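You operate a simulated robot arm through the tools that you are given. There is no shell and no other tool. Be economical: measure what you need, move in short steps, check, and stop when the job is done.

You are at the controls of a simulated robot arm. One attempt, no reset.

JOB
Take the white brush and put it on top of the white weight. Close the teal drawer. Press the marker button two times. Open the left cupboard door, take the teal bobbin and put it on the upper shelf of the teal cupboard, then shut the door. Put the white dowel on the green-tipped board. Turn the depth dial to 20 mm. Take the blue-tipped leg and leave it on the yellow board. Pull the caps drawer open. The order is free.

It is judged by the outcome, as a careful person would: the job done as asked, and still so three seconds after it is handed in. It fails if anything else is knocked over, pushed out of place, dropped, spilled or broken. A push-on lid holds only when it is set on centred and level and pressed home; a screw cap is set on level and turned clockwise until tight.

ROBOT AND FRAMES
A 7-joint arm with a two-finger parallel gripper on a trunk, on a base that drives. Base frame: it is fixed to the floor where the robot stands at the start and does not move with it; the origin is under the middle of the robot, x ahead of it, y to its left, z up; the surface under the hand at the start is at about z = 0.752. Readings come in m, degrees, newtons and seconds.
With the tool pointing down near the work surface it reaches from about 0.36 to 0.8 m from the robot's upright axis, wherever it stands. Its first joint turns from -143.0 to 143.0 degrees. Places, roughly: blue-tipped leg (4x4x20 cm) [-1, -4, 1]; caps drawer [3.7, -4.6, 0.7]; depth dial [-1.1, -3.3, 0.9]; green-tipped board (26x6x3 cm) [0.6, -4.7, 0.9]; left cupboard door [-0.3, -4.8, 1.5]; marker button [-1, -1.7, 0.9]; teal bobbin (5x5x15 cm) [-1, -1.9, 0.9]; teal drawer [-0.9, -1.7, 0.8]; upper shelf of the teal cupboard (26x66 cm) [-0.46, -4.92, 1.52]; white brush (5x5x11 cm) [0.5, -0.1, 0.8]; white dowel (3x2x8 cm) [-1.2, -3.2, 0.9]; white weight (20x8x9 cm) [0.4, 2.6, 0.9]; yellow board (22x23 cm) [-1.02, -1.18, 0.88]. Payload 3 kg.
The tool frame sits at the grasp point between the pads (the TCP): z along the fingers, y along the line on which they close. The tips reach 0.03 m beyond it. Largest opening 0.11 m; finger width 0.02, thickness 0.01; the body of the gripper, 0.048 by 0.112 m, starts 0.055 m behind the TCP.
Orientation is told as [roll, pitch, yaw] about the base's x, y, z axes, in that order, counted from this pose: with the fingers straight down and closing along the base's y, the tool's x points along the base's -x, its y along +y and its z along -z.

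CONTROLS
- The arm moves only by the tool apply_moves. Its argument "steps" is text: rows parted by semicolons, each of 7 numbers parted by spaces: the turn, a rotation vector about the base's x, y, z in degrees, then the shift along the base's x, y, z in m, then the opening, from 0 (shut) to 1 (fully open). In form: ax ay az tx ty tz gripper; .... A call has 1 to 12 rows; each row is the pose to reach, as a shift and turn from the pose commanded when the call began. A row lasts 0.2 s, in which the tool goes at most 0.05 m and 8.6 degrees; a call with a longer step from one row to the next is refused whole, and so is a gripper value outside its range. Where a pose cannot be reached the arm comes as near as it can. A force on the tool above 40 N (or 10 N above the force at the start of the call, whichever is more), or a blocked arm, ends the call early, and 0.2 s more pass. Each finger travels about 0.153 m/s and halts on what it meets, pressing with about 42 N; the grip force reading is that of the motor and also rises with nothing between the fingers. The clock runs only during rows and for 0.2 s after the last one: add rows that repeat a pose to give the fingers time. It gives the time, the measured TCP pose, the force on the tool (base axes), the opening and the grip force at its end, in the units of the frame above (readings bear some noise), with the torque about the TCP (base axes, N m) and any sound that the robot's microphone picked up.
- Cameras (640 x 400 px; columns grow to the right, rows downward): "scene" is now at [0.5972, -0.0407, 1.1337]; the picture's right is [-0.00, -0.17, 0.99], its down [-0.35, 0.92, 0.16] and it looks along [-0.94, -0.35, -0.06] (base axes); focal length 214 px, centre (320, 200). "wrist" rides on the gripper at [0.072, 0.017, -0.103] in the tool frame; the picture's right is [-0.23, 0.97, 0.00], its down [-0.76, -0.18, -0.62] and it looks along [-0.61, -0.14, 0.78] (tool axes); focal length 222 px, centre (320, 200).
- camera(camera): a new picture of that camera. The clock stands still meanwhile.
- lift_body(by): slides the trunk up (or, below 0, down) by that many m; the arm and the scene camera ride with it, the base frame stays. It gives what a move gives, with no picture.
- drive_base(legs): drives the robot by 1 to 6 legs, each [ahead, turn to the left] in m and degrees, along the robot's own axes; the way and the turn of a leg run together, so that a leg with both is an arc; at most 1.5 m and 180 degrees a leg. The arm and the cameras ride along, it lands a little off, and it stops where it bumps. It gives what a move gives.
- turn_head(pan, tilt): turns the head with the scene camera to pan (to the left, within 80 degrees either way) and tilt (down, from -29 to 69), counted from straight ahead of the robot. It gives what a move gives.
- measure_at(camera, pixels): for up to 12 pixels [column, row] of the newest picture of that camera ("zoom" is the newest enlarged one), the place [x, y, z] in the base frame of the surface seen there, good to about 0.002 m, but the place of the scene camera against the robot may be out by one fixed shift of up to 0.018 m in any direction. The clock stands still meanwhile.
- inspect(camera, box): a new picture of the part [left, top, right, bottom] of that camera's present view, enlarged. The clock stands still meanwhile.
- job_done(): hands the job in; it is judged then, once.

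Keep the steps short. Do not move on a guess: measure, check each grasp and each placing, and mend mistakes. In all there are 138 turns and 150 pictures (those below and enlarged ones count). Leave the gripper open and the arm clear of the work at the hand-in unless told otherwise, and finish with a single line.

The tools are called after "Request:" by a JSON object that holds its "method" and its "body". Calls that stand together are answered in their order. apply_moves: Moves the arm, as the interface text tells. Its arguments: {"type":"object","properties":{"steps":{"type":"string"}},"required":["steps"]} The other tools are called the same way: lift_body (by) slides the trunk up or down; drive_base (legs) drives the base; turn_head (pan, tilt) turns the head that bears the scene camera; camera (camera) takes a picture; measure_at (camera, pixels) gives the place of the surface under pixels of a picture; inspect (camera, box) takes an enlarged picture of a part of a camera's view; job_done () hands the job in.

At the start:

```text
t: 0.0
eef_pos: [0.5908, 0.0274, 1.0023]
tool_rot: [0.0, 0.0, -0.5]
wrist_force: [0.8, -0.7, 0.8]
wrist_torque: [-0.01, -0.02, -0.01]
opening: 0.11
gripper_force: 0.1
trunk travel left (down, up): [-0.225, 0.265]
robot x, y, heading: [0.0019, 0.008, 0.1]
head pan, tilt: [-80.2, 68.8]
```

scene: 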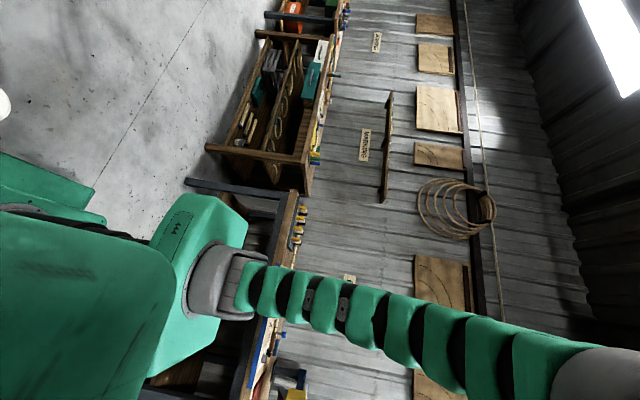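
wrist: 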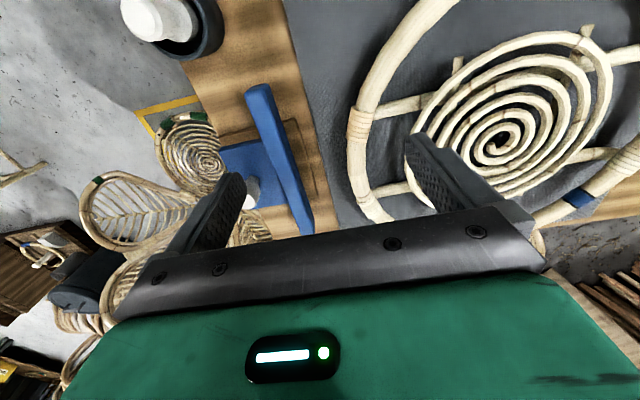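

The start view is sideways and the head is turned far to the right. I'll point the head ahead and look at the work below the hand.

Request:
{"method": "turn_head", "body": {"pan": 0, "tilt": 45}}

Request:
{"method": "camera", "body": {"camera": "scene"}}

Request:
{"method": "camera", "body": {"camera": "wrist"}}

```text
t: 1.5
eef_pos: [0.5908, 0.0269, 1.0022]
tool_rot: [0.0, 0.0, -0.4]
wrist_force: [-0.3, 0.1, 0.4]
wrist_torque: [-0.05, 0.02, 0.02]
opening: 0.11
gripper_force: 0.1
trunk travel left (down, up): [-0.225, 0.265]
robot x, y, heading: [-0.0065, 0.0076, 0.3]
head pan, tilt: [0.0, 45.0]
```

```text
147 pictures are left
```

scene: 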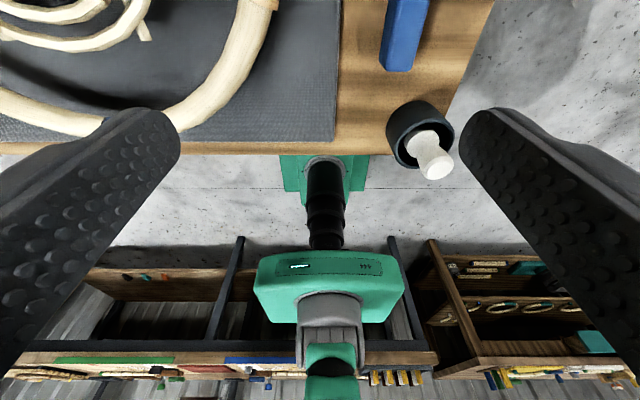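

```text
146 pictures are left
```

wrist: 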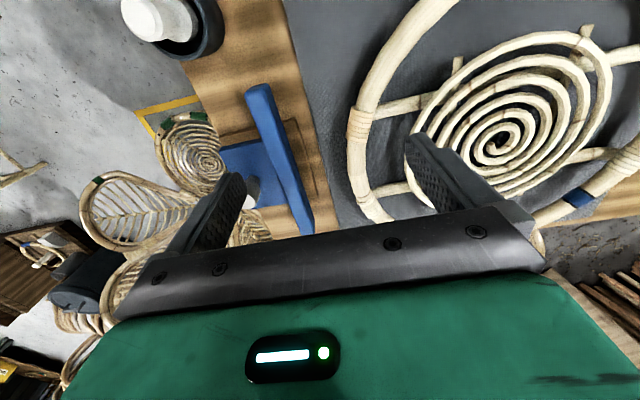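

Both pictures appear upside-down (the brush in the black cup shows at scene (435,155) and wrist (160,20)). I'll measure the brush in both to learn how the cameras relate.

Request:
{"method": "measure_at", "body": {"camera": "scene", "pixels": [[435, 160], [415, 110], [405, 30], [320, 60], [300, 130], [130, 130], [530, 140], [330, 300], [300, 160], [330, 340], [600, 300], [180, 360]]}}

Request:
{"method": "measure_at", "body": {"camera": "wrist", "pixels": [[150, 15], [180, 45], [280, 170], [250, 190], [200, 150], [290, 40], [490, 140], [230, 100], [460, 180], [210, 220], [60, 100], [130, 210]]}}

```text
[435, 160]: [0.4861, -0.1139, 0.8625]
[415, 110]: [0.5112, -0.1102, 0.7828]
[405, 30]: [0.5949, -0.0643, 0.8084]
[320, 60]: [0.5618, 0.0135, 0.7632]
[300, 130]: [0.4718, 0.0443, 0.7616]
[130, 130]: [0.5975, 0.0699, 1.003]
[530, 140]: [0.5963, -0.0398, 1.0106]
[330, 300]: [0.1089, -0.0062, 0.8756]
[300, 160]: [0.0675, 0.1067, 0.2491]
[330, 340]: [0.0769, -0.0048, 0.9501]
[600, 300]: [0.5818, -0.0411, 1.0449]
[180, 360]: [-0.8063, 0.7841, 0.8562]
```

```text
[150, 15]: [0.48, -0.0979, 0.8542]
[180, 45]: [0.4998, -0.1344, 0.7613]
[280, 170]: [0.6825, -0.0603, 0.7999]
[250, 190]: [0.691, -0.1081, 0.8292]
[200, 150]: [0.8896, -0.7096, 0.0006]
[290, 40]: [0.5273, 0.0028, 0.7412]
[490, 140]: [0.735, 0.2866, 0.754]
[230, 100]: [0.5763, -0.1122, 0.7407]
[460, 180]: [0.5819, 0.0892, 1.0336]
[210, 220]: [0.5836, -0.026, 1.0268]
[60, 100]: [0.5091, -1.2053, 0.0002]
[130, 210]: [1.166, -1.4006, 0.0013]
```

The two cameras agree to within about 2 cm (scene reads about +0.02 in z). I'll see what the head shows at another tilt, to learn how it looks around.

Request:
{"method": "turn_head", "body": {"pan": 0, "tilt": 0}}

Request:
{"method": "camera", "body": {"camera": "scene"}}

```text
t: 2.6
eef_pos: [0.5907, 0.0264, 1.0028]
tool_rot: [-0.1, 0.0, -0.5]
wrist_force: [-0.1, -0.2, 0.2]
wrist_torque: [0.02, 0.0, -0.02]
opening: 0.1096
gripper_force: 0.0
trunk travel left (down, up): [-0.225, 0.265]
robot x, y, heading: [0.0032, 0.0047, 0.1]
head pan, tilt: [0.0, 0.0]
```

```text
145 pictures are left
```

scene: 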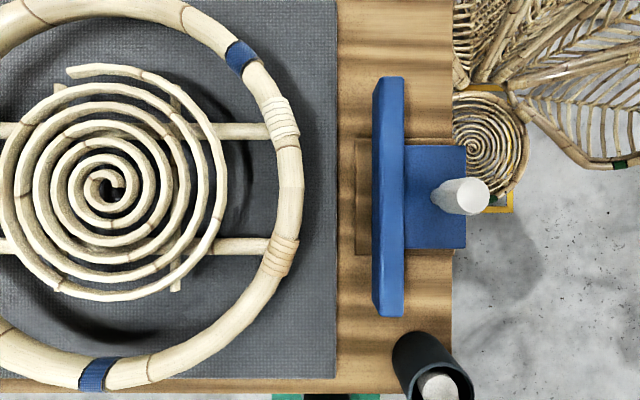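

At tilt 0 the scene camera looks straight down (top = +x, right = -y). I'll measure several pixels to fit where the camera stands.

Request:
{"method": "measure_at", "body": {"camera": "scene", "pixels": [[438, 385], [400, 360], [465, 195], [390, 90], [390, 310], [320, 200], [345, 40], [345, 360], [435, 200], [440, 60], [550, 250], [110, 190]]}}

Request:
{"method": "turn_head", "body": {"pan": 0, "tilt": -29}}

Request:
{"method": "camera", "body": {"camera": "scene"}}

```text
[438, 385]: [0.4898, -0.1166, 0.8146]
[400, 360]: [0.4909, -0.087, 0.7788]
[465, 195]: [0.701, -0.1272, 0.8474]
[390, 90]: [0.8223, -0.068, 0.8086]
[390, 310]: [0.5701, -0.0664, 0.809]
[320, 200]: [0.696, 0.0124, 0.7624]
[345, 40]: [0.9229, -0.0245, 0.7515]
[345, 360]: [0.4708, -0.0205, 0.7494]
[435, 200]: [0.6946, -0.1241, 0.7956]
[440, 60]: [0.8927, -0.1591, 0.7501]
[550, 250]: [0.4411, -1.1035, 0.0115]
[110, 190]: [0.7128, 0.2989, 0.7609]
```

```text
t: 3.6
eef_pos: [0.5919, 0.0266, 1.0034]
tool_rot: [0.0, 0.0, -0.5]
wrist_force: [0.0, -0.1, 0.1]
wrist_torque: [0.02, -0.01, -0.03]
opening: 0.1099
gripper_force: 0.0
trunk travel left (down, up): [-0.225, 0.265]
robot x, y, heading: [0.0031, 0.0071, 0.2]
head pan, tilt: [0.0, -28.6]
```

```text
144 pictures are left
```

scene: 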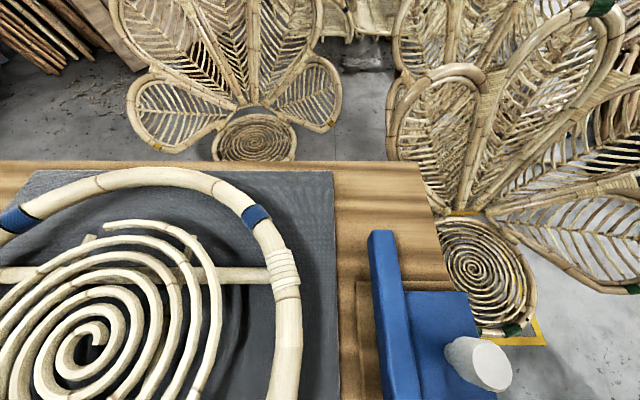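

The scene camera in fact rides at the front of the hand, facing along the fingers. Now I'll look closer at the brush in the cup.

Request:
{"method": "turn_head", "body": {"pan": 0, "tilt": 30}}

Request:
{"method": "inspect", "body": {"camera": "scene", "box": [320, 100, 560, 250]}}

Request:
{"method": "inspect", "body": {"camera": "wrist", "box": [80, 0, 320, 150]}}

```text
t: 4.9
eef_pos: [0.591, 0.0268, 1.0038]
tool_rot: [-0.1, 0.0, -0.5]
wrist_force: [0.8, 0.5, 0.9]
wrist_torque: [-0.03, 0.01, 0.0]
opening: 0.1098
gripper_force: 0.1
trunk travel left (down, up): [-0.225, 0.265]
robot x, y, heading: [-0.0015, 0.0103, 0.2]
head pan, tilt: [0.0, 30.0]
```

```text
2.67 times, centred on (440, 175) of scene
```

zoom: 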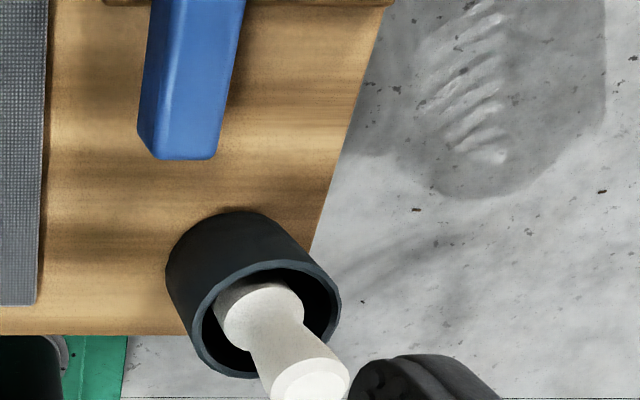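

```text
2.67 times, centred on (200, 75) of wrist
```

zoom: 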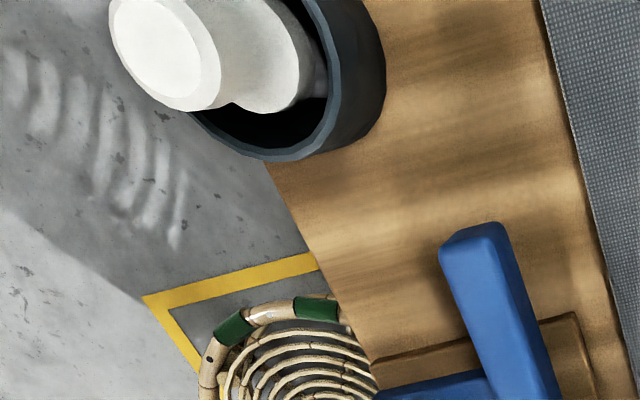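

A pin-shaped white brush stands in a black cup at about (0.49,-0.11). I'll move the hand sideways above it at the present height and look again.

Request:
{"method": "apply_moves", "body": {"steps": "0 0 0 -0.025 -0.034 0 1; 0 0 0 -0.05 -0.068 0 1; 0 0 0 -0.075 -0.1 0 1; 0 0 0 -0.1 -0.137 0 1"}}

Request:
{"method": "camera", "body": {"camera": "scene"}}

Request:
{"method": "camera", "body": {"camera": "wrist"}}

```text
t: 5.9
eef_pos: [0.4906, -0.1088, 1.0036]
tool_rot: [0.0, -0.1, -0.5]
wrist_force: [0.9, 0.0, -0.3]
wrist_torque: [-0.06, 0.0, 0.02]
opening: 0.11
gripper_force: 0.0
trunk travel left (down, up): [-0.225, 0.265]
robot x, y, heading: [-0.0005, 0.0105, 0.1]
head pan, tilt: [0.0, 30.0]
```

```text
141 pictures are left
```

scene: 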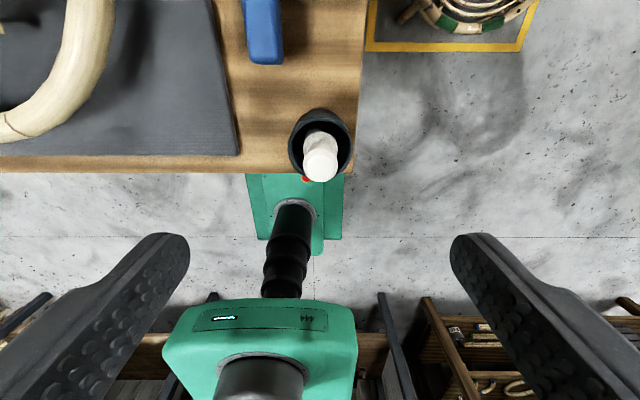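

```text
140 pictures are left
```

wrist: 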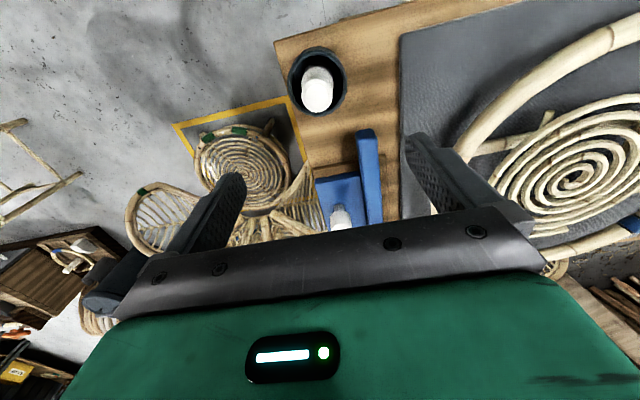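

The camera rides with the hand, indeed. I'll measure the brush top, cup rim and table in both pictures.

Request:
{"method": "measure_at", "body": {"camera": "wrist", "pixels": [[317, 95], [305, 93], [329, 97], [315, 72], [317, 108], [290, 80], [343, 85], [318, 48], [370, 60], [365, 135], [282, 45]]}}

Request:
{"method": "measure_at", "body": {"camera": "scene", "pixels": [[320, 163], [308, 163], [333, 163], [320, 140], [320, 178], [320, 113], [350, 145], [291, 145], [265, 62], [355, 170]]}}

```text
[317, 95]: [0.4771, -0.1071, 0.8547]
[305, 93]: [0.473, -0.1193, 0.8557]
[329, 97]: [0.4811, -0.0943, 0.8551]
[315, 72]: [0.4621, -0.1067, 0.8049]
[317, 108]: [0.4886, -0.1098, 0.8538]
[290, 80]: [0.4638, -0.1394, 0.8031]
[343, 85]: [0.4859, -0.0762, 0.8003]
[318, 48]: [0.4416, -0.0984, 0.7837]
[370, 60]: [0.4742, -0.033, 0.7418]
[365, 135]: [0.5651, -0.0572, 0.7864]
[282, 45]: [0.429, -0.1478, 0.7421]
```

```text
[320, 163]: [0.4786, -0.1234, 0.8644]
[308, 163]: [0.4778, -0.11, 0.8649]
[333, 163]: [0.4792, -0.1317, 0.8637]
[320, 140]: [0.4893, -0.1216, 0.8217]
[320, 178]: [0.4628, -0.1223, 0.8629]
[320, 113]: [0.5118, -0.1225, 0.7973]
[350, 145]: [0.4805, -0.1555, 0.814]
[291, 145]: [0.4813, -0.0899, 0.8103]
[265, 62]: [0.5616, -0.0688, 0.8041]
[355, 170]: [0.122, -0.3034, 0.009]
```

Brush top is at (0.477,-0.107,0.855), upright; cup rim at 0.80. I'll lower so that the tips stay just above the rim (TCP 0.838) and then close.

Request:
{"method": "apply_moves", "body": {"steps": "0 0 0 -0.0136 0.0013 -0.04 1; 0 0 0 -0.0136 0.0013 -0.08 1; 0 0 0 -0.0136 0.0013 -0.12 1; 0 0 0 -0.0136 0.0013 -0.15 1; 0 0 0 -0.0136 0.0013 -0.165 1; 0 0 0 -0.0136 0.0013 -0.165 1; 0 0 0 -0.0136 0.0013 -0.165 0.4; 0 0 0 -0.0136 0.0013 -0.165 0; 0 0 0 -0.0136 0.0013 -0.165 0; 0 0 0 -0.0136 0.0013 -0.165 0"}}

Request:
{"method": "camera", "body": {"camera": "wrist"}}

```text
t: 8.1
eef_pos: [0.477, -0.1095, 0.837]
tool_rot: [0.0, 0.0, -0.4]
wrist_force: [-0.1, 0.1, 0.0]
wrist_torque: [0.02, -0.06, -0.04]
opening: 0.0321
gripper_force: 42.9
trunk travel left (down, up): [-0.225, 0.265]
robot x, y, heading: [-0.0018, 0.008, -0.0]
head pan, tilt: [0.0, 30.0]
```

```text
139 pictures are left
```

wrist: 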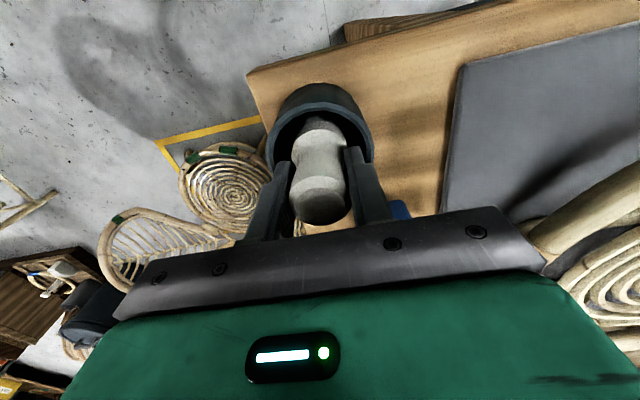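

The fingers hold the brush (opening 0.032, grip 43 N). I'll lift straight up slowly to clear the cup.

Request:
{"method": "apply_moves", "body": {"steps": "0 0 0 0 0 0.015 0; 0 0 0 0 0 0.035 0; 0 0 0 0 0 0.06 0; 0 0 0 0 0 0.09 0; 0 0 0 0 0 0.12 0; 0 0 0 0 0 0.16 0; 0 0 0 0 0 0.2 0; 0 0 0 0 0 0.25 0; 0 0 0 0 0 0.3 0"}}

Request:
{"method": "camera", "body": {"camera": "wrist"}}

Request:
{"method": "camera", "body": {"camera": "scene"}}

```text
t: 10.1
eef_pos: [0.4768, -0.111, 1.1388]
tool_rot: [0.0, 0.0, -0.5]
wrist_force: [0.2, 0.2, -1.2]
wrist_torque: [0.01, 0.01, 0.05]
opening: 0.0324
gripper_force: 41.9
trunk travel left (down, up): [-0.225, 0.265]
robot x, y, heading: [0.0018, 0.0086, 0.2]
head pan, tilt: [0.0, 30.0]
```

```text
138 pictures are left
```

wrist: 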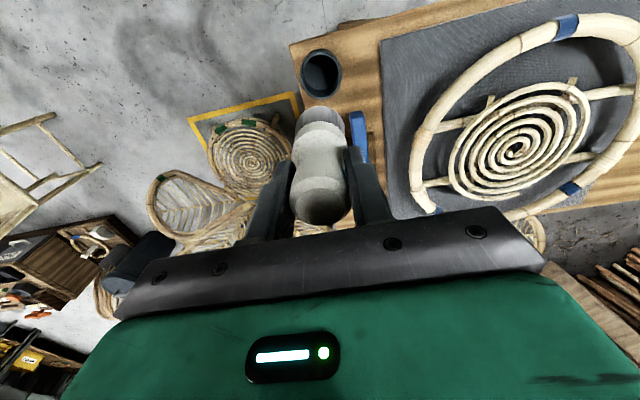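

```text
137 pictures are left
```

scene: 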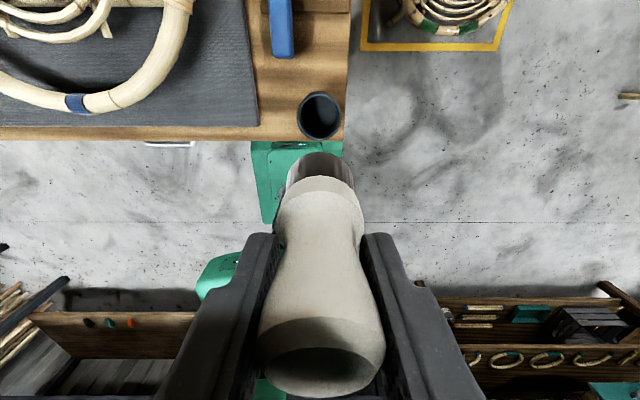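

The brush is out and the cup stands unmoved. Now I'll look left (+y) toward the weight, by panning the head.

Request:
{"method": "turn_head", "body": {"pan": 75, "tilt": 0}}

Request:
{"method": "camera", "body": {"camera": "scene"}}

```text
t: 11.5
eef_pos: [0.4764, -0.1101, 1.138]
tool_rot: [0.1, -0.1, -0.5]
wrist_force: [-0.4, 0.2, -1.1]
wrist_torque: [0.03, 0.01, 0.01]
opening: 0.0323
gripper_force: 41.9
trunk travel left (down, up): [-0.225, 0.265]
robot x, y, heading: [0.0026, 0.01, -0.2]
head pan, tilt: [75.0, 0.0]
```

```text
136 pictures are left
```

scene: 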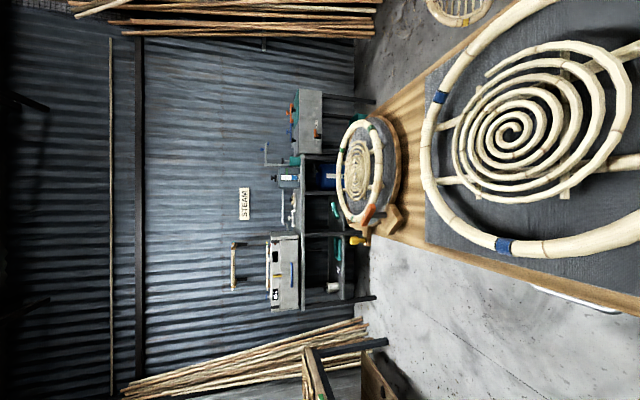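

Sideways view: the STEAM bench is at left-centre. I'll enlarge it and measure.

Request:
{"method": "inspect", "body": {"camera": "scene", "box": [220, 70, 420, 330]}}

Request:
{"method": "measure_at", "body": {"camera": "scene", "pixels": [[270, 260], [290, 270], [275, 290], [310, 120], [300, 300], [380, 295], [390, 350], [375, 225], [345, 260], [330, 350], [410, 240], [305, 180]]}}

```text
1.54 times, centred on (320, 200) of scene
```

zoom: 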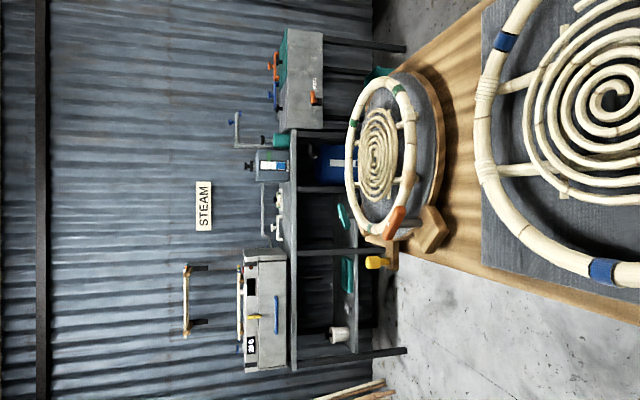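

```text
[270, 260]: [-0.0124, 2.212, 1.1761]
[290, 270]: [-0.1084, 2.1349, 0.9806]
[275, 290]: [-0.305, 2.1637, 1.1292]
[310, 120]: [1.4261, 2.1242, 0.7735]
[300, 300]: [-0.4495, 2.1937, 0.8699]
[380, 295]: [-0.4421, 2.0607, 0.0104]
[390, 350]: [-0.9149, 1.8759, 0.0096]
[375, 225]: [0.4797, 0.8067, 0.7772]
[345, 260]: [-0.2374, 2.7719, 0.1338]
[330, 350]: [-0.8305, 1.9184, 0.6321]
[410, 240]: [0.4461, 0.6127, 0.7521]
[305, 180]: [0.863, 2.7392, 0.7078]
```

The steam bench front is at y≈2.1. I'll turn left 90° with the hand held high (brush bottom ≈1.05, clear of all) and look forward.

Request:
{"method": "drive_base", "body": {"legs": [[0, 90]]}}

Request:
{"method": "turn_head", "body": {"pan": 0, "tilt": -29}}

Request:
{"method": "camera", "body": {"camera": "scene"}}

Request:
{"method": "camera", "body": {"camera": "wrist"}}

```text
t: 15.8
eef_pos: [0.1267, 0.4859, 1.1391]
tool_rot: [0.0, -0.1, 88.7]
wrist_force: [0.8, 0.1, 0.8]
wrist_torque: [0.02, 0.01, 0.02]
opening: 0.0003
gripper_force: 37.6
trunk travel left (down, up): [-0.225, 0.265]
robot x, y, heading: [0.06, 0.0054, 89.0]
head pan, tilt: [75.0, 0.0]
```

```text
t: 17.3
eef_pos: [0.1317, 0.4844, 1.1393]
tool_rot: [0.0, 0.0, 88.6]
wrist_force: [-0.1, 0.4, -0.6]
wrist_torque: [0.02, -0.03, 0.0]
opening: 0.0
gripper_force: 37.9
trunk travel left (down, up): [-0.225, 0.265]
robot x, y, heading: [0.0575, 0.0086, 88.5]
head pan, tilt: [0.0, -28.6]
```

```text
134 pictures are left
```

scene: 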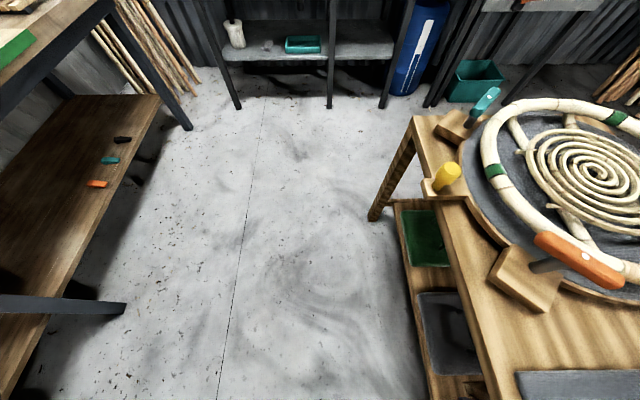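

```text
133 pictures are left
```

wrist: 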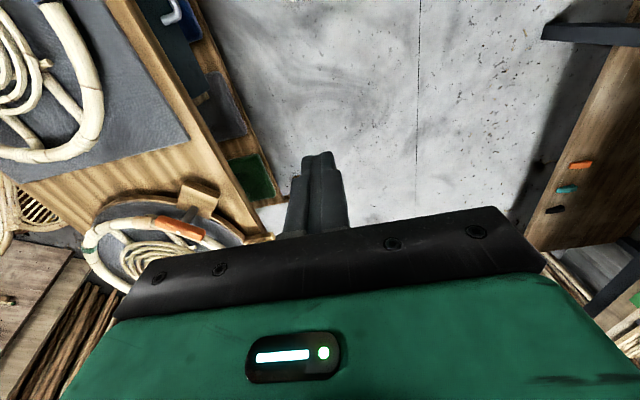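

The brush slipped out during the turn (opening 0). I must find it: look around below and behind the hand.

Request:
{"method": "turn_head", "body": {"pan": 0, "tilt": 30}}

Request:
{"method": "camera", "body": {"camera": "scene"}}

Request:
{"method": "turn_head", "body": {"pan": -60, "tilt": 0}}

Request:
{"method": "camera", "body": {"camera": "scene"}}

```text
t: 18.6
eef_pos: [0.1313, 0.483, 1.1384]
tool_rot: [0.0, 0.0, 88.7]
wrist_force: [-0.7, 0.0, 0.4]
wrist_torque: [-0.04, 0.03, -0.02]
opening: 0.0
gripper_force: 37.7
trunk travel left (down, up): [-0.225, 0.265]
robot x, y, heading: [0.0596, 0.0075, 88.3]
head pan, tilt: [0.0, 30.0]
```

```text
132 pictures are left
```

scene: 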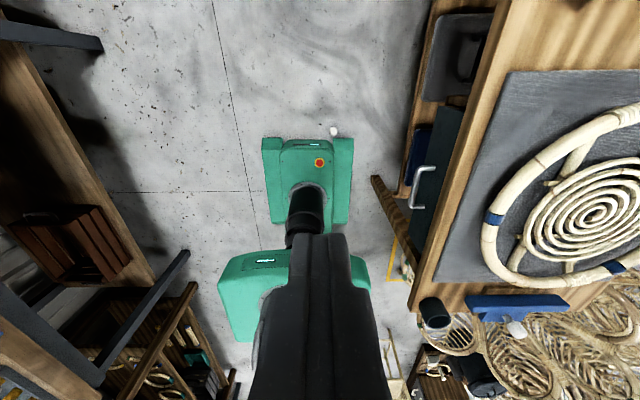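

```text
t: 19.9
eef_pos: [0.131, 0.4834, 1.1412]
tool_rot: [0.0, 0.0, 88.6]
wrist_force: [-0.1, -0.6, 0.1]
wrist_torque: [0.01, -0.01, 0.0]
opening: 0.0001
gripper_force: 38.2
trunk travel left (down, up): [-0.225, 0.265]
robot x, y, heading: [0.0585, 0.008, 88.4]
head pan, tilt: [-60.0, 0.0]
```

```text
131 pictures are left
```

scene: 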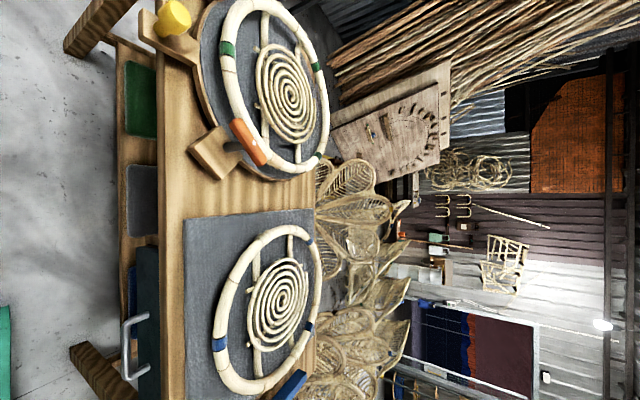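

A small white thing lies by the front right corner of the robot base (seen at (333,130)). I'll look back there and measure.

Request:
{"method": "turn_head", "body": {"pan": 0, "tilt": 20}}

Request:
{"method": "camera", "body": {"camera": "scene"}}

Request:
{"method": "inspect", "body": {"camera": "scene", "box": [260, 120, 420, 220]}}

```text
t: 21.2
eef_pos: [0.1313, 0.4848, 1.1405]
tool_rot: [0.1, 0.1, 88.6]
wrist_force: [-0.9, 0.5, -0.9]
wrist_torque: [0.01, 0.01, 0.01]
opening: 0.0002
gripper_force: 37.5
trunk travel left (down, up): [-0.225, 0.265]
robot x, y, heading: [0.0575, 0.003, 88.5]
head pan, tilt: [0.0, 20.0]
```

```text
130 pictures are left
```

scene: 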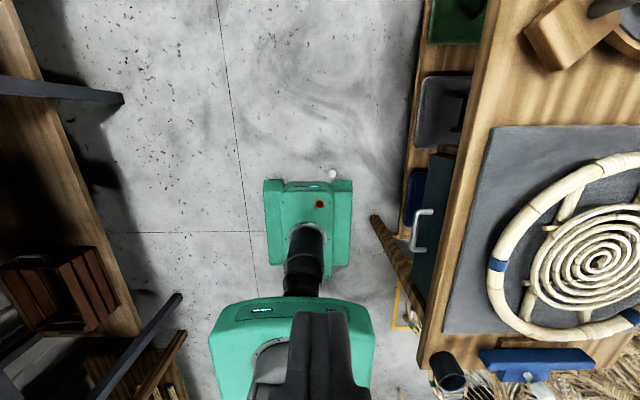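

```text
4.00 times, centred on (340, 170) of scene
```

zoom: 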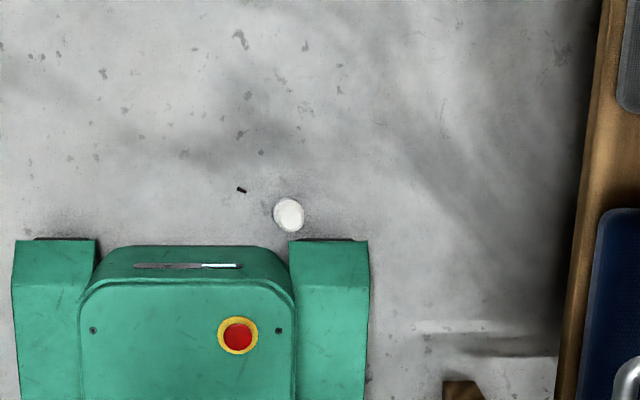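

Request:
{"method": "measure_at", "body": {"camera": "zoom", "pixels": [[289, 215], [278, 215], [300, 215], [289, 228], [289, 202], [360, 280], [330, 244], [200, 250], [60, 244], [289, 160]]}}

Request:
{"method": "inspect", "body": {"camera": "scene", "box": [316, 160, 348, 180]}}

```text
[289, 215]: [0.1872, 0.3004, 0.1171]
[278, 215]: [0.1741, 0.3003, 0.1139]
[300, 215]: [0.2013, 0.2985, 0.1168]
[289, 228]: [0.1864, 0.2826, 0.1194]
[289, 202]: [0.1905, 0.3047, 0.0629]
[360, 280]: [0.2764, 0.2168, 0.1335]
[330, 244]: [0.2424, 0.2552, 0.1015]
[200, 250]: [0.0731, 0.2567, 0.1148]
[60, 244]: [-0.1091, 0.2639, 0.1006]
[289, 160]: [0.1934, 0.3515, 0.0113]
```

```text
16.00 times, centred on (332, 170) of scene
```

zoom: 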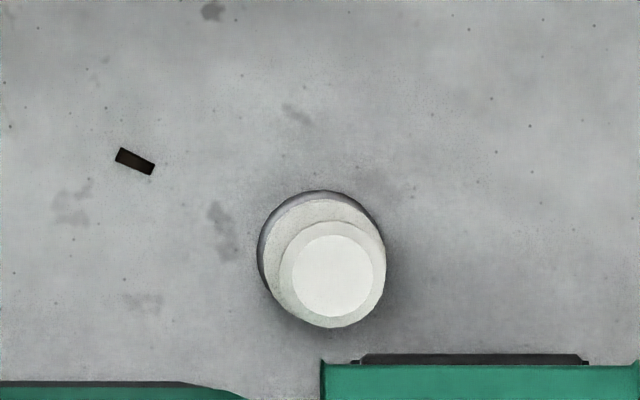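

Good luck: the brush stands upright on the floor at about (0.19,0.31), top z≈0.107, right in front of the base. I'll back off 0.2 m so it comes into reach, then lower the trunk.

Request:
{"method": "drive_base", "body": {"legs": [[-0.2, 0]]}}

Request:
{"method": "lift_body", "body": {"by": -0.22}}

Request:
{"method": "camera", "body": {"camera": "scene"}}

Request:
{"method": "camera", "body": {"camera": "wrist"}}

```text
t: 22.8
eef_pos: [0.1804, 0.2855, 1.1391]
tool_rot: [-0.1, 0.0, 88.5]
wrist_force: [0.5, 1.1, 1.1]
wrist_torque: [-0.03, -0.01, 0.01]
opening: 0.0002
gripper_force: 37.5
trunk travel left (down, up): [-0.225, 0.265]
robot x, y, heading: [0.0611, -0.1894, 88.6]
head pan, tilt: [0.0, 20.0]
```

```text
t: 25.1
eef_pos: [0.1805, 0.2834, 0.9191]
tool_rot: [0.1, 0.0, 88.5]
wrist_force: [0.7, 0.4, -0.7]
wrist_torque: [-0.01, 0.0, -0.01]
opening: 0.0
gripper_force: 38.0
trunk travel left (down, up): [-0.005, 0.485]
robot x, y, heading: [0.0643, -0.189, 88.5]
head pan, tilt: [0.0, 20.0]
```

```text
127 pictures are left
```

scene: 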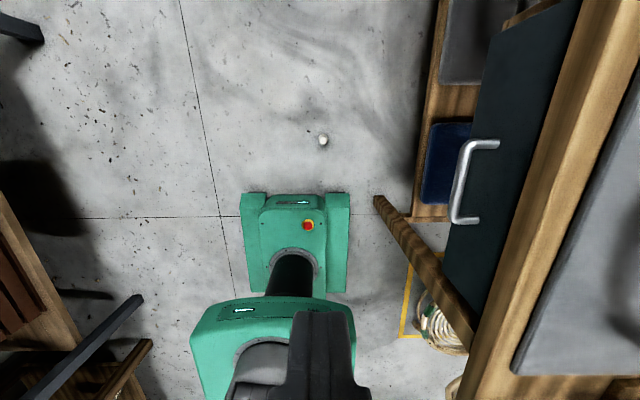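

```text
126 pictures are left
```

wrist: 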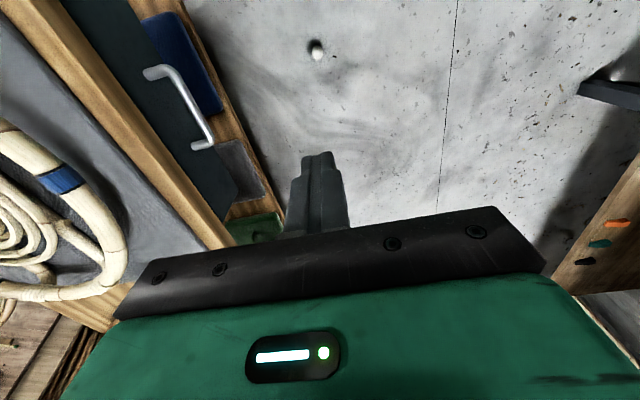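

I'll measure the brush with both cameras again from the new stand.

Request:
{"method": "measure_at", "body": {"camera": "wrist", "pixels": [[315, 50], [318, 45], [315, 57], [340, 90]]}}

Request:
{"method": "measure_at", "body": {"camera": "scene", "pixels": [[323, 140], [320, 140], [326, 140], [350, 120], [383, 200], [465, 215]]}}

```text
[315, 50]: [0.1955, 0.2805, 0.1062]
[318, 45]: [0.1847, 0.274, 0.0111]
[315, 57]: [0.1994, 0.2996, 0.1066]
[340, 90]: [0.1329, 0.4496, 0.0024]
```

```text
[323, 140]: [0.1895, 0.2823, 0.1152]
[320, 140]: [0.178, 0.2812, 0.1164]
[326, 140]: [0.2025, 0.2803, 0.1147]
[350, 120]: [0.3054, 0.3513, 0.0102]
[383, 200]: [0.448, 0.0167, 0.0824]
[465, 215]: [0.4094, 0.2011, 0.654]
```

Brush at (0.195,0.285), top 0.107. I'll open the gripper and descend in stages to z≈0.35.

Request:
{"method": "apply_moves", "body": {"steps": "0 0 0 0 0 -0.05 1; 0 0 0 0.007 0 -0.1 1; 0 0 0 0.0145 0 -0.15 1; 0 0 0 0.0145 0 -0.2 1; 0 0 0 0.0145 0 -0.25 1; 0 0 0 0.0145 0 -0.3 1; 0 0 0 0.0145 0 -0.35 1; 0 0 0 0.0145 0 -0.4 1; 0 0 0 0.0145 0 -0.45 1; 0 0 0 0.0145 0 -0.5 1; 0 0 0 0.0145 0 -0.55 1; 0 0 0 0.0145 0 -0.58 1"}}

Request:
{"method": "camera", "body": {"camera": "wrist"}}

Request:
{"method": "camera", "body": {"camera": "scene"}}

```text
refused: row 2 steps farther than a row can; nothing moved
```

```text
125 pictures are left
```

wrist: 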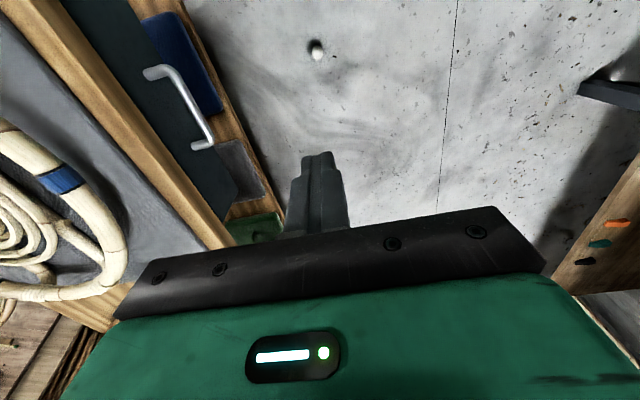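

```text
124 pictures are left
```

scene: 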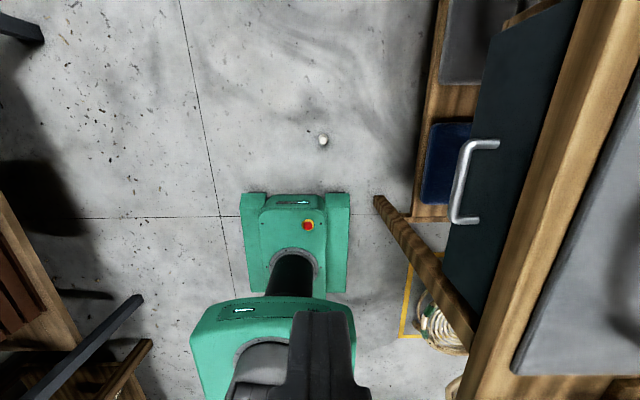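

The combined step was a hair over 0.05. I'll use 0.048 m steps.

Request:
{"method": "apply_moves", "body": {"steps": "0 0 0 0 0 -0.048 1; 0 0 0 0.007 0 -0.095 1; 0 0 0 0.0145 0 -0.14 1; 0 0 0 0.0145 0 -0.188 1; 0 0 0 0.0145 0 -0.236 1; 0 0 0 0.0145 0 -0.284 1; 0 0 0 0.0145 0 -0.332 1; 0 0 0 0.0145 0 -0.38 1; 0 0 0 0.0145 0 -0.428 1; 0 0 0 0.0145 0 -0.476 1; 0 0 0 0.0145 0 -0.524 1; 0 0 0 0.0145 0 -0.57 1"}}

Request:
{"method": "camera", "body": {"camera": "wrist"}}

Request:
{"method": "camera", "body": {"camera": "scene"}}

```text
t: 27.7
eef_pos: [0.1929, 0.284, 0.3502]
tool_rot: [0.0, 0.0, 88.5]
wrist_force: [0.5, -0.2, -0.8]
wrist_torque: [0.02, 0.01, 0.01]
opening: 0.1102
gripper_force: 0.1
trunk travel left (down, up): [-0.005, 0.485]
robot x, y, heading: [0.0642, -0.1918, 88.3]
head pan, tilt: [0.0, 20.0]
```

```text
123 pictures are left
```

wrist: 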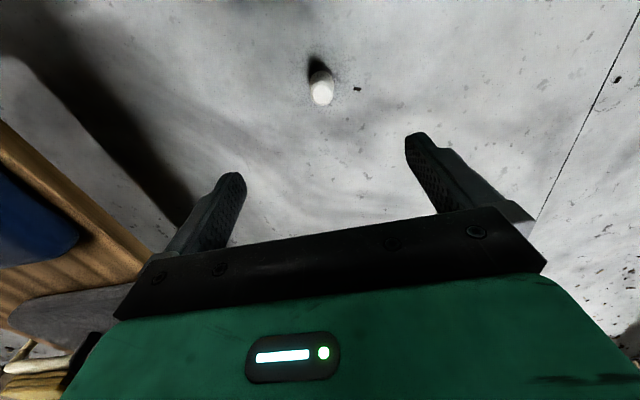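

```text
122 pictures are left
```

scene: 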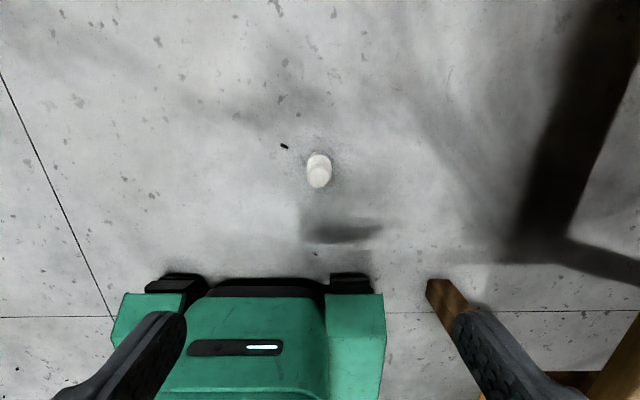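

Request:
{"method": "measure_at", "body": {"camera": "wrist", "pixels": [[322, 90], [313, 90], [331, 88], [322, 100], [322, 75], [360, 110]]}}

Request:
{"method": "inspect", "body": {"camera": "wrist", "box": [280, 50, 376, 110]}}

```text
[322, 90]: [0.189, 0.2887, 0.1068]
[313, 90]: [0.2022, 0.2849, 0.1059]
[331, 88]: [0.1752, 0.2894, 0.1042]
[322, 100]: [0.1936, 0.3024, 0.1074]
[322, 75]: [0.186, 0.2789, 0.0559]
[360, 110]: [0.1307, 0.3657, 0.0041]
```

```text
6.67 times, centred on (328, 80) of wrist
```

zoom: 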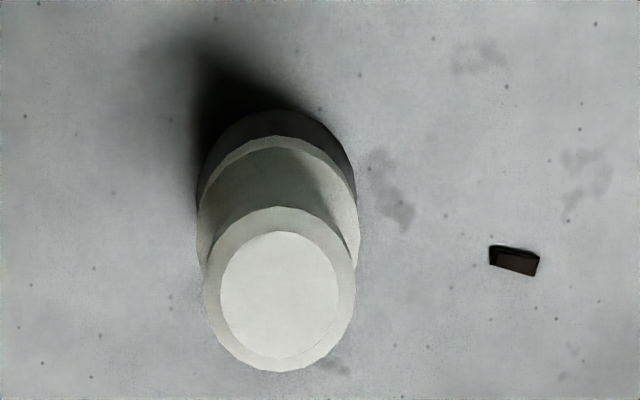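

Brush top centre ≈ (0.190,0.291). I'll descend to TCP z≈0.062 to take it by the waist, and close.

Request:
{"method": "apply_moves", "body": {"steps": "0 0 0 -0.003 0.007 -0.048 1; 0 0 0 -0.003 0.007 -0.096 1; 0 0 0 -0.003 0.007 -0.144 1; 0 0 0 -0.003 0.007 -0.19 1; 0 0 0 -0.003 0.007 -0.23 1; 0 0 0 -0.003 0.007 -0.265 1; 0 0 0 -0.003 0.007 -0.288 1; 0 0 0 -0.003 0.007 -0.288 1; 0 0 0 -0.003 0.007 -0.288 0.4; 0 0 0 -0.003 0.007 -0.288 0; 0 0 0 -0.003 0.007 -0.288 0; 0 0 0 -0.003 0.007 -0.288 0"}}

Request:
{"method": "inspect", "body": {"camera": "wrist", "box": [200, 60, 440, 260]}}

```text
t: 30.3
eef_pos: [0.1912, 0.2891, 0.0648]
tool_rot: [0.1, 0.0, 88.6]
wrist_force: [0.1, 0.1, -0.8]
wrist_torque: [0.02, -0.01, -0.03]
opening: 0.0396
gripper_force: 42.8
trunk travel left (down, up): [-0.005, 0.485]
robot x, y, heading: [0.0608, -0.1887, 88.2]
head pan, tilt: [0.0, 20.0]
```

```text
2.00 times, centred on (320, 160) of wrist
```

zoom: 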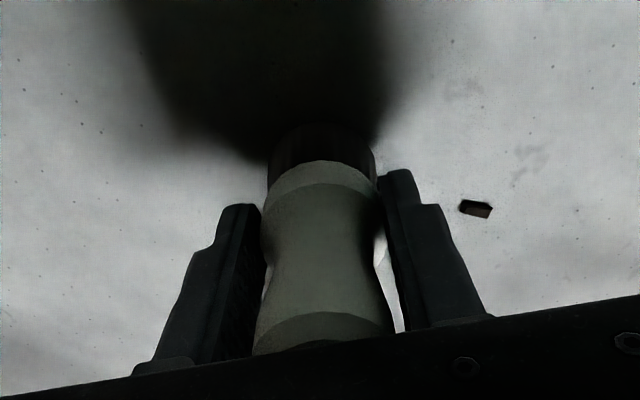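

The pads touch only the upper part of the bulb. I'll reopen and regrip 2 cm lower, on the thickest part, for a firmer hold.

Request:
{"method": "apply_moves", "body": {"steps": "0 0 0 0 0 0 0.5; 0 0 0 0 0 0 0.5; 0 0 0 0 0 -0.01 0.5; 0 0 0 0 0 -0.02 0.5; 0 0 0 0 0 -0.02 0.5; 0 0 0 0 0 -0.02 0; 0 0 0 0 0 -0.02 0; 0 0 0 0 0 -0.02 0"}}

Request:
{"method": "inspect", "body": {"camera": "wrist", "box": [200, 60, 440, 260]}}

```text
t: 32.1
eef_pos: [0.1905, 0.2892, 0.065]
tool_rot: [0.1, 0.0, 88.5]
wrist_force: [0.4, 0.0, -0.2]
wrist_torque: [0.02, 0.01, 0.02]
opening: 0.0394
gripper_force: 42.2
out of reach, approached as far as the arm can: row 3, 4, 5, 6, 7, 8
trunk travel left (down, up): [-0.005, 0.485]
robot x, y, heading: [0.0629, -0.1897, 88.3]
head pan, tilt: [0.0, 20.0]
```

```text
2.00 times, centred on (320, 160) of wrist
```

zoom: 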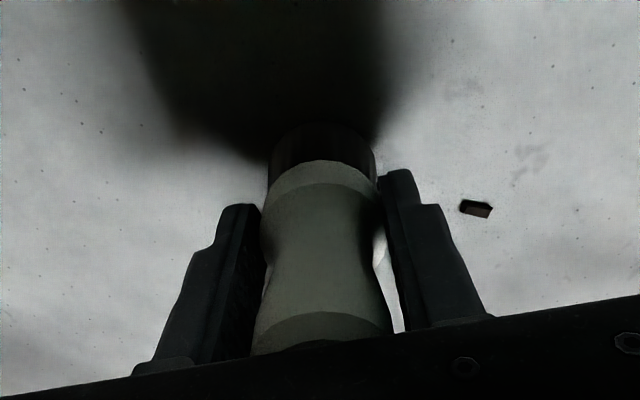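

It's at the lower limit of reach; the hold reads 0.039 m/42 N. I'll lift a little and check whether it holds.

Request:
{"method": "apply_moves", "body": {"steps": "0 0 0 0 0 0.02 0; 0 0 0 0 0 0.05 0; 0 0 0 0 0 0.09 0; 0 0 0 0 0 0.135 0; 0 0 0 0 0 0.18 0; 0 0 0 0 0 0.225 0; 0 0 0 0 0 0.27 0; 0 0 0 0 0 0.315 0; 0 0 0 0 0 0.36 0; 0 0 0 0 0 0.405 0; 0 0 0 0 0 0.45 0; 0 0 0 0 0 0.495 0"}}

Request:
{"method": "inspect", "body": {"camera": "wrist", "box": [200, 60, 440, 260]}}

```text
t: 34.7
eef_pos: [0.1904, 0.2898, 0.5613]
tool_rot: [0.0, 0.1, 88.5]
wrist_force: [-0.6, -0.5, -1.6]
wrist_torque: [0.0, 0.01, -0.03]
opening: 0.0395
gripper_force: 41.9
trunk travel left (down, up): [-0.005, 0.485]
robot x, y, heading: [0.0609, -0.1889, 88.5]
head pan, tilt: [0.0, 20.0]
```

```text
2.00 times, centred on (320, 160) of wrist
```

zoom: 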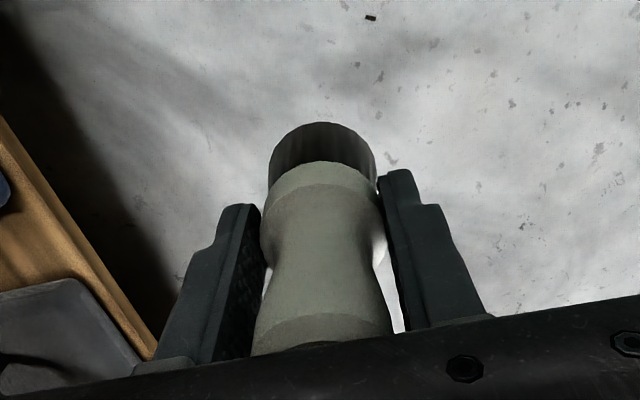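

It holds firmly. I'll raise the arm further and the trunk back up.

Request:
{"method": "apply_moves", "body": {"steps": "0 0 0 0 0 0.045 0; 0 0 0 0 0 0.09 0; 0 0 0 0 0 0.135 0; 0 0 0 0 0 0.18 0; 0 0 0 0 0 0.225 0; 0 0 0 0 0 0.27 0; 0 0 0 0 0 0.315 0; 0 0 0 0 0 0.36 0; 0 0 0 0 0 0.38 0"}}

Request:
{"method": "lift_body", "body": {"by": 0.22}}

Request:
{"method": "turn_head", "body": {"pan": 0, "tilt": -29}}

Request:
{"method": "camera", "body": {"camera": "scene"}}

```text
t: 36.7
eef_pos: [0.1924, 0.2895, 0.9399]
tool_rot: [0.0, 0.1, 88.5]
wrist_force: [0.6, -0.7, -1.5]
wrist_torque: [-0.01, 0.02, 0.0]
opening: 0.0393
gripper_force: 41.9
trunk travel left (down, up): [-0.005, 0.485]
robot x, y, heading: [0.0643, -0.1886, 88.6]
head pan, tilt: [0.0, 20.0]
```

```text
t: 39.0
eef_pos: [0.1924, 0.2895, 1.1596]
tool_rot: [0.0, 0.0, 88.5]
wrist_force: [-0.3, -0.2, -0.7]
wrist_torque: [-0.01, 0.0, -0.02]
opening: 0.0394
gripper_force: 42.7
trunk travel left (down, up): [-0.225, 0.265]
robot x, y, heading: [0.0604, -0.1901, 88.5]
head pan, tilt: [0.0, 20.0]
```

```text
t: 40.2
eef_pos: [0.1919, 0.2901, 1.1602]
tool_rot: [0.2, 0.0, 88.5]
wrist_force: [0.1, -0.2, -1.6]
wrist_torque: [-0.04, 0.02, -0.01]
opening: 0.0392
gripper_force: 41.6
trunk travel left (down, up): [-0.225, 0.265]
robot x, y, heading: [0.0605, -0.1903, 88.3]
head pan, tilt: [0.0, -28.6]
```

```text
117 pictures are left
```

scene: 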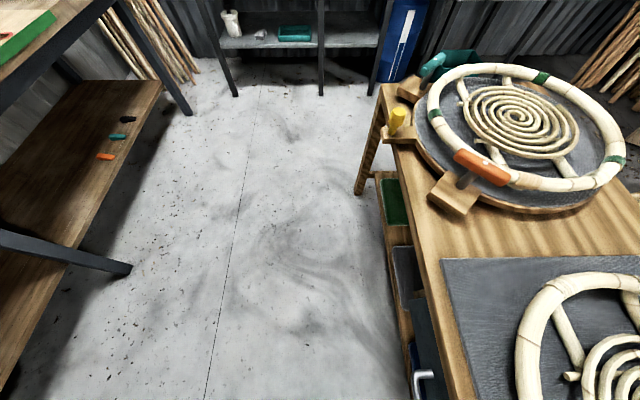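

I'll measure the table's far corner, the steam bench legs, and the left bench.

Request:
{"method": "measure_at", "body": {"camera": "scene", "pixels": [[383, 92], [358, 190], [235, 94], [322, 92], [372, 92], [190, 112], [128, 268], [415, 390], [432, 70], [395, 200], [300, 45]]}}

```text
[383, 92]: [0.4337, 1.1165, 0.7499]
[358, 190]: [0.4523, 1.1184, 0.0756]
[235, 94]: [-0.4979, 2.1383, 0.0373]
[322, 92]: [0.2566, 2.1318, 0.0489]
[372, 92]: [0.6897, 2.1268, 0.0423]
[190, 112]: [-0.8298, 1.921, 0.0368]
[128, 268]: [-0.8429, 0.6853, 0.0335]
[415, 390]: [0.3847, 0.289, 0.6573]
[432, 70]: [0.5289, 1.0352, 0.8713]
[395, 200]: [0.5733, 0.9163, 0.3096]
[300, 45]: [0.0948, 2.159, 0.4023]
```

Table ends at y=1.12; steam bench front at y≈2.13. I'll drive straight ahead 1.5 m first and check the grip.

Request:
{"method": "drive_base", "body": {"legs": [[0.75, 0], [0.77, 0]]}}

Request:
{"method": "camera", "body": {"camera": "scene"}}

```text
t: 48.1
eef_pos: [0.2309, 1.8231, 1.1596]
tool_rot: [0.1, -0.1, 88.6]
wrist_force: [0.0, 0.9, -0.8]
wrist_torque: [-0.01, 0.02, 0.0]
opening: 0.0393
gripper_force: 42.2
trunk travel left (down, up): [-0.225, 0.265]
robot x, y, heading: [0.1033, 1.346, 88.4]
head pan, tilt: [0.0, -28.6]
```

```text
116 pictures are left
```

scene: 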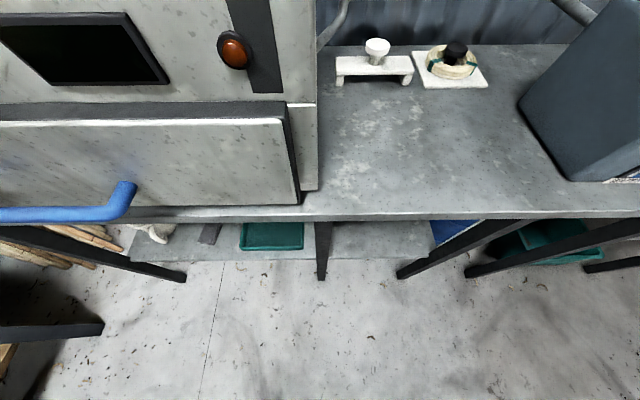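

On the bench are a white stool-like thing with a knob (376,62) and a round thing on a white plate (455,65). I'll enlarge and measure them.

Request:
{"method": "inspect", "body": {"camera": "scene", "box": [310, 20, 510, 120]}}

Request:
{"method": "measure_at", "body": {"camera": "scene", "pixels": [[377, 43], [345, 60], [403, 60], [375, 68], [375, 90], [340, 80], [408, 78], [450, 82], [455, 50], [400, 150], [300, 150], [400, 215]]}}

```text
3.20 times, centred on (410, 70) of scene
```

zoom: 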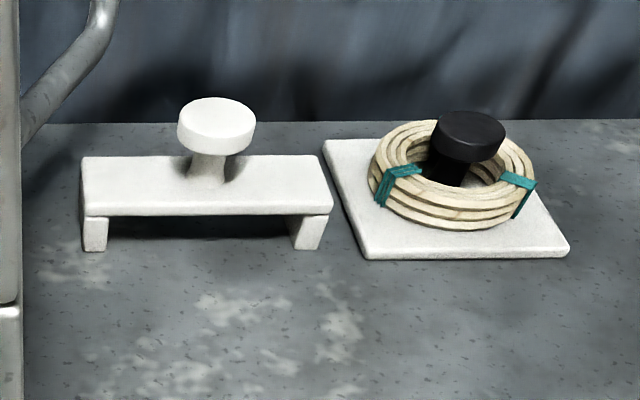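

```text
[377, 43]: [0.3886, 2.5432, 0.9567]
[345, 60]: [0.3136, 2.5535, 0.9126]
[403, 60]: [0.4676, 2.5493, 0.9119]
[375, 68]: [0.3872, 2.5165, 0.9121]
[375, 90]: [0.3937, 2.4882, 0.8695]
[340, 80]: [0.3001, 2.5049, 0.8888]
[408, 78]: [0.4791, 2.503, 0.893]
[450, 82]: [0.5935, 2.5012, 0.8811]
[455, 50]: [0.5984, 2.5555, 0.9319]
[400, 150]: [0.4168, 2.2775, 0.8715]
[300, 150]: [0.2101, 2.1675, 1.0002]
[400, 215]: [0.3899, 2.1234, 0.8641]
```

The weight's knob top (z≈0.947 corrected) is at about (0.39,2.55). I'll drive: right 35°, ahead 0.42, left 35°.

Request:
{"method": "drive_base", "body": {"legs": [[0, -35], [0.4, 0], [0, 36]]}}

Request:
{"method": "camera", "body": {"camera": "scene"}}

Request:
{"method": "camera", "body": {"camera": "wrist"}}

```text
t: 54.0
eef_pos: [0.476, 2.1296, 1.1593]
tool_rot: [0.0, 0.0, 88.2]
wrist_force: [0.7, 1.4, -0.7]
wrist_torque: [-0.01, -0.01, 0.01]
opening: 0.0392
gripper_force: 41.9
trunk travel left (down, up): [-0.225, 0.265]
robot x, y, heading: [0.3601, 1.6529, 87.9]
head pan, tilt: [0.0, -28.6]
```

```text
114 pictures are left
```

scene: 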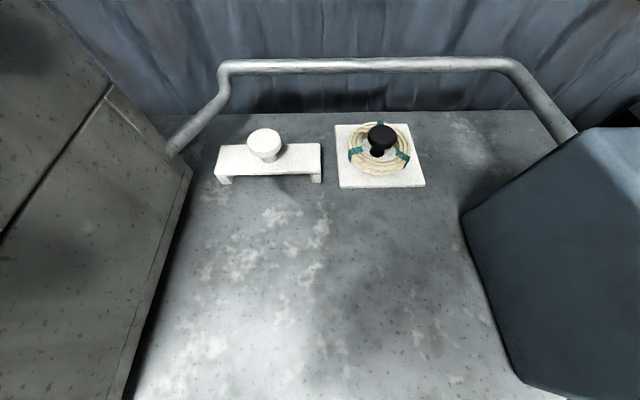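

```text
113 pictures are left
```

wrist: 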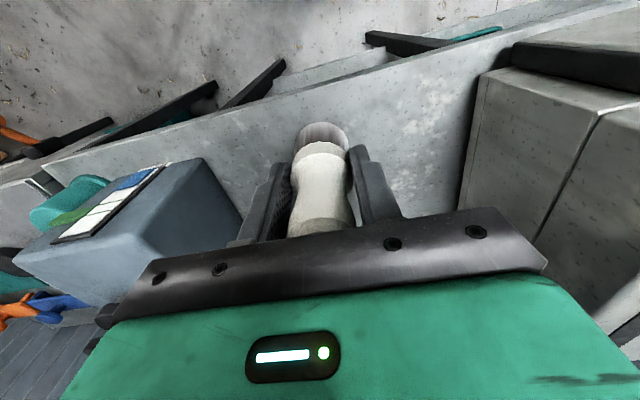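

I'll measure knob, pipe and box edges to plan the approach.

Request:
{"method": "measure_at", "body": {"camera": "scene", "pixels": [[264, 137], [252, 137], [277, 137], [264, 131], [264, 145], [230, 66], [370, 64], [220, 95], [172, 150], [190, 175], [462, 215], [225, 150]]}}

Request:
{"method": "inspect", "body": {"camera": "scene", "box": [200, 90, 360, 190]}}

```text
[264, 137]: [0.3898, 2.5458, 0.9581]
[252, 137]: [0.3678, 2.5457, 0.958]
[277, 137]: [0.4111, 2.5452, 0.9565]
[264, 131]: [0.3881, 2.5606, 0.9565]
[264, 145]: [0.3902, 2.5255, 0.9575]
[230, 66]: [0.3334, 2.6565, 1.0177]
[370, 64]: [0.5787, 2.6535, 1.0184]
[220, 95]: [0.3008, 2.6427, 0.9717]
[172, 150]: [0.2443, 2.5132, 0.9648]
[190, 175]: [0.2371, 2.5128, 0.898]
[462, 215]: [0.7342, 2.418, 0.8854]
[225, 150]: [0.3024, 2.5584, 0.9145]
```

```text
4.00 times, centred on (280, 140) of scene
```

zoom: 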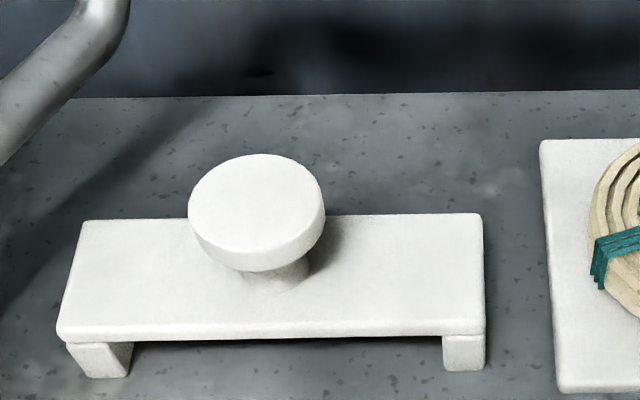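

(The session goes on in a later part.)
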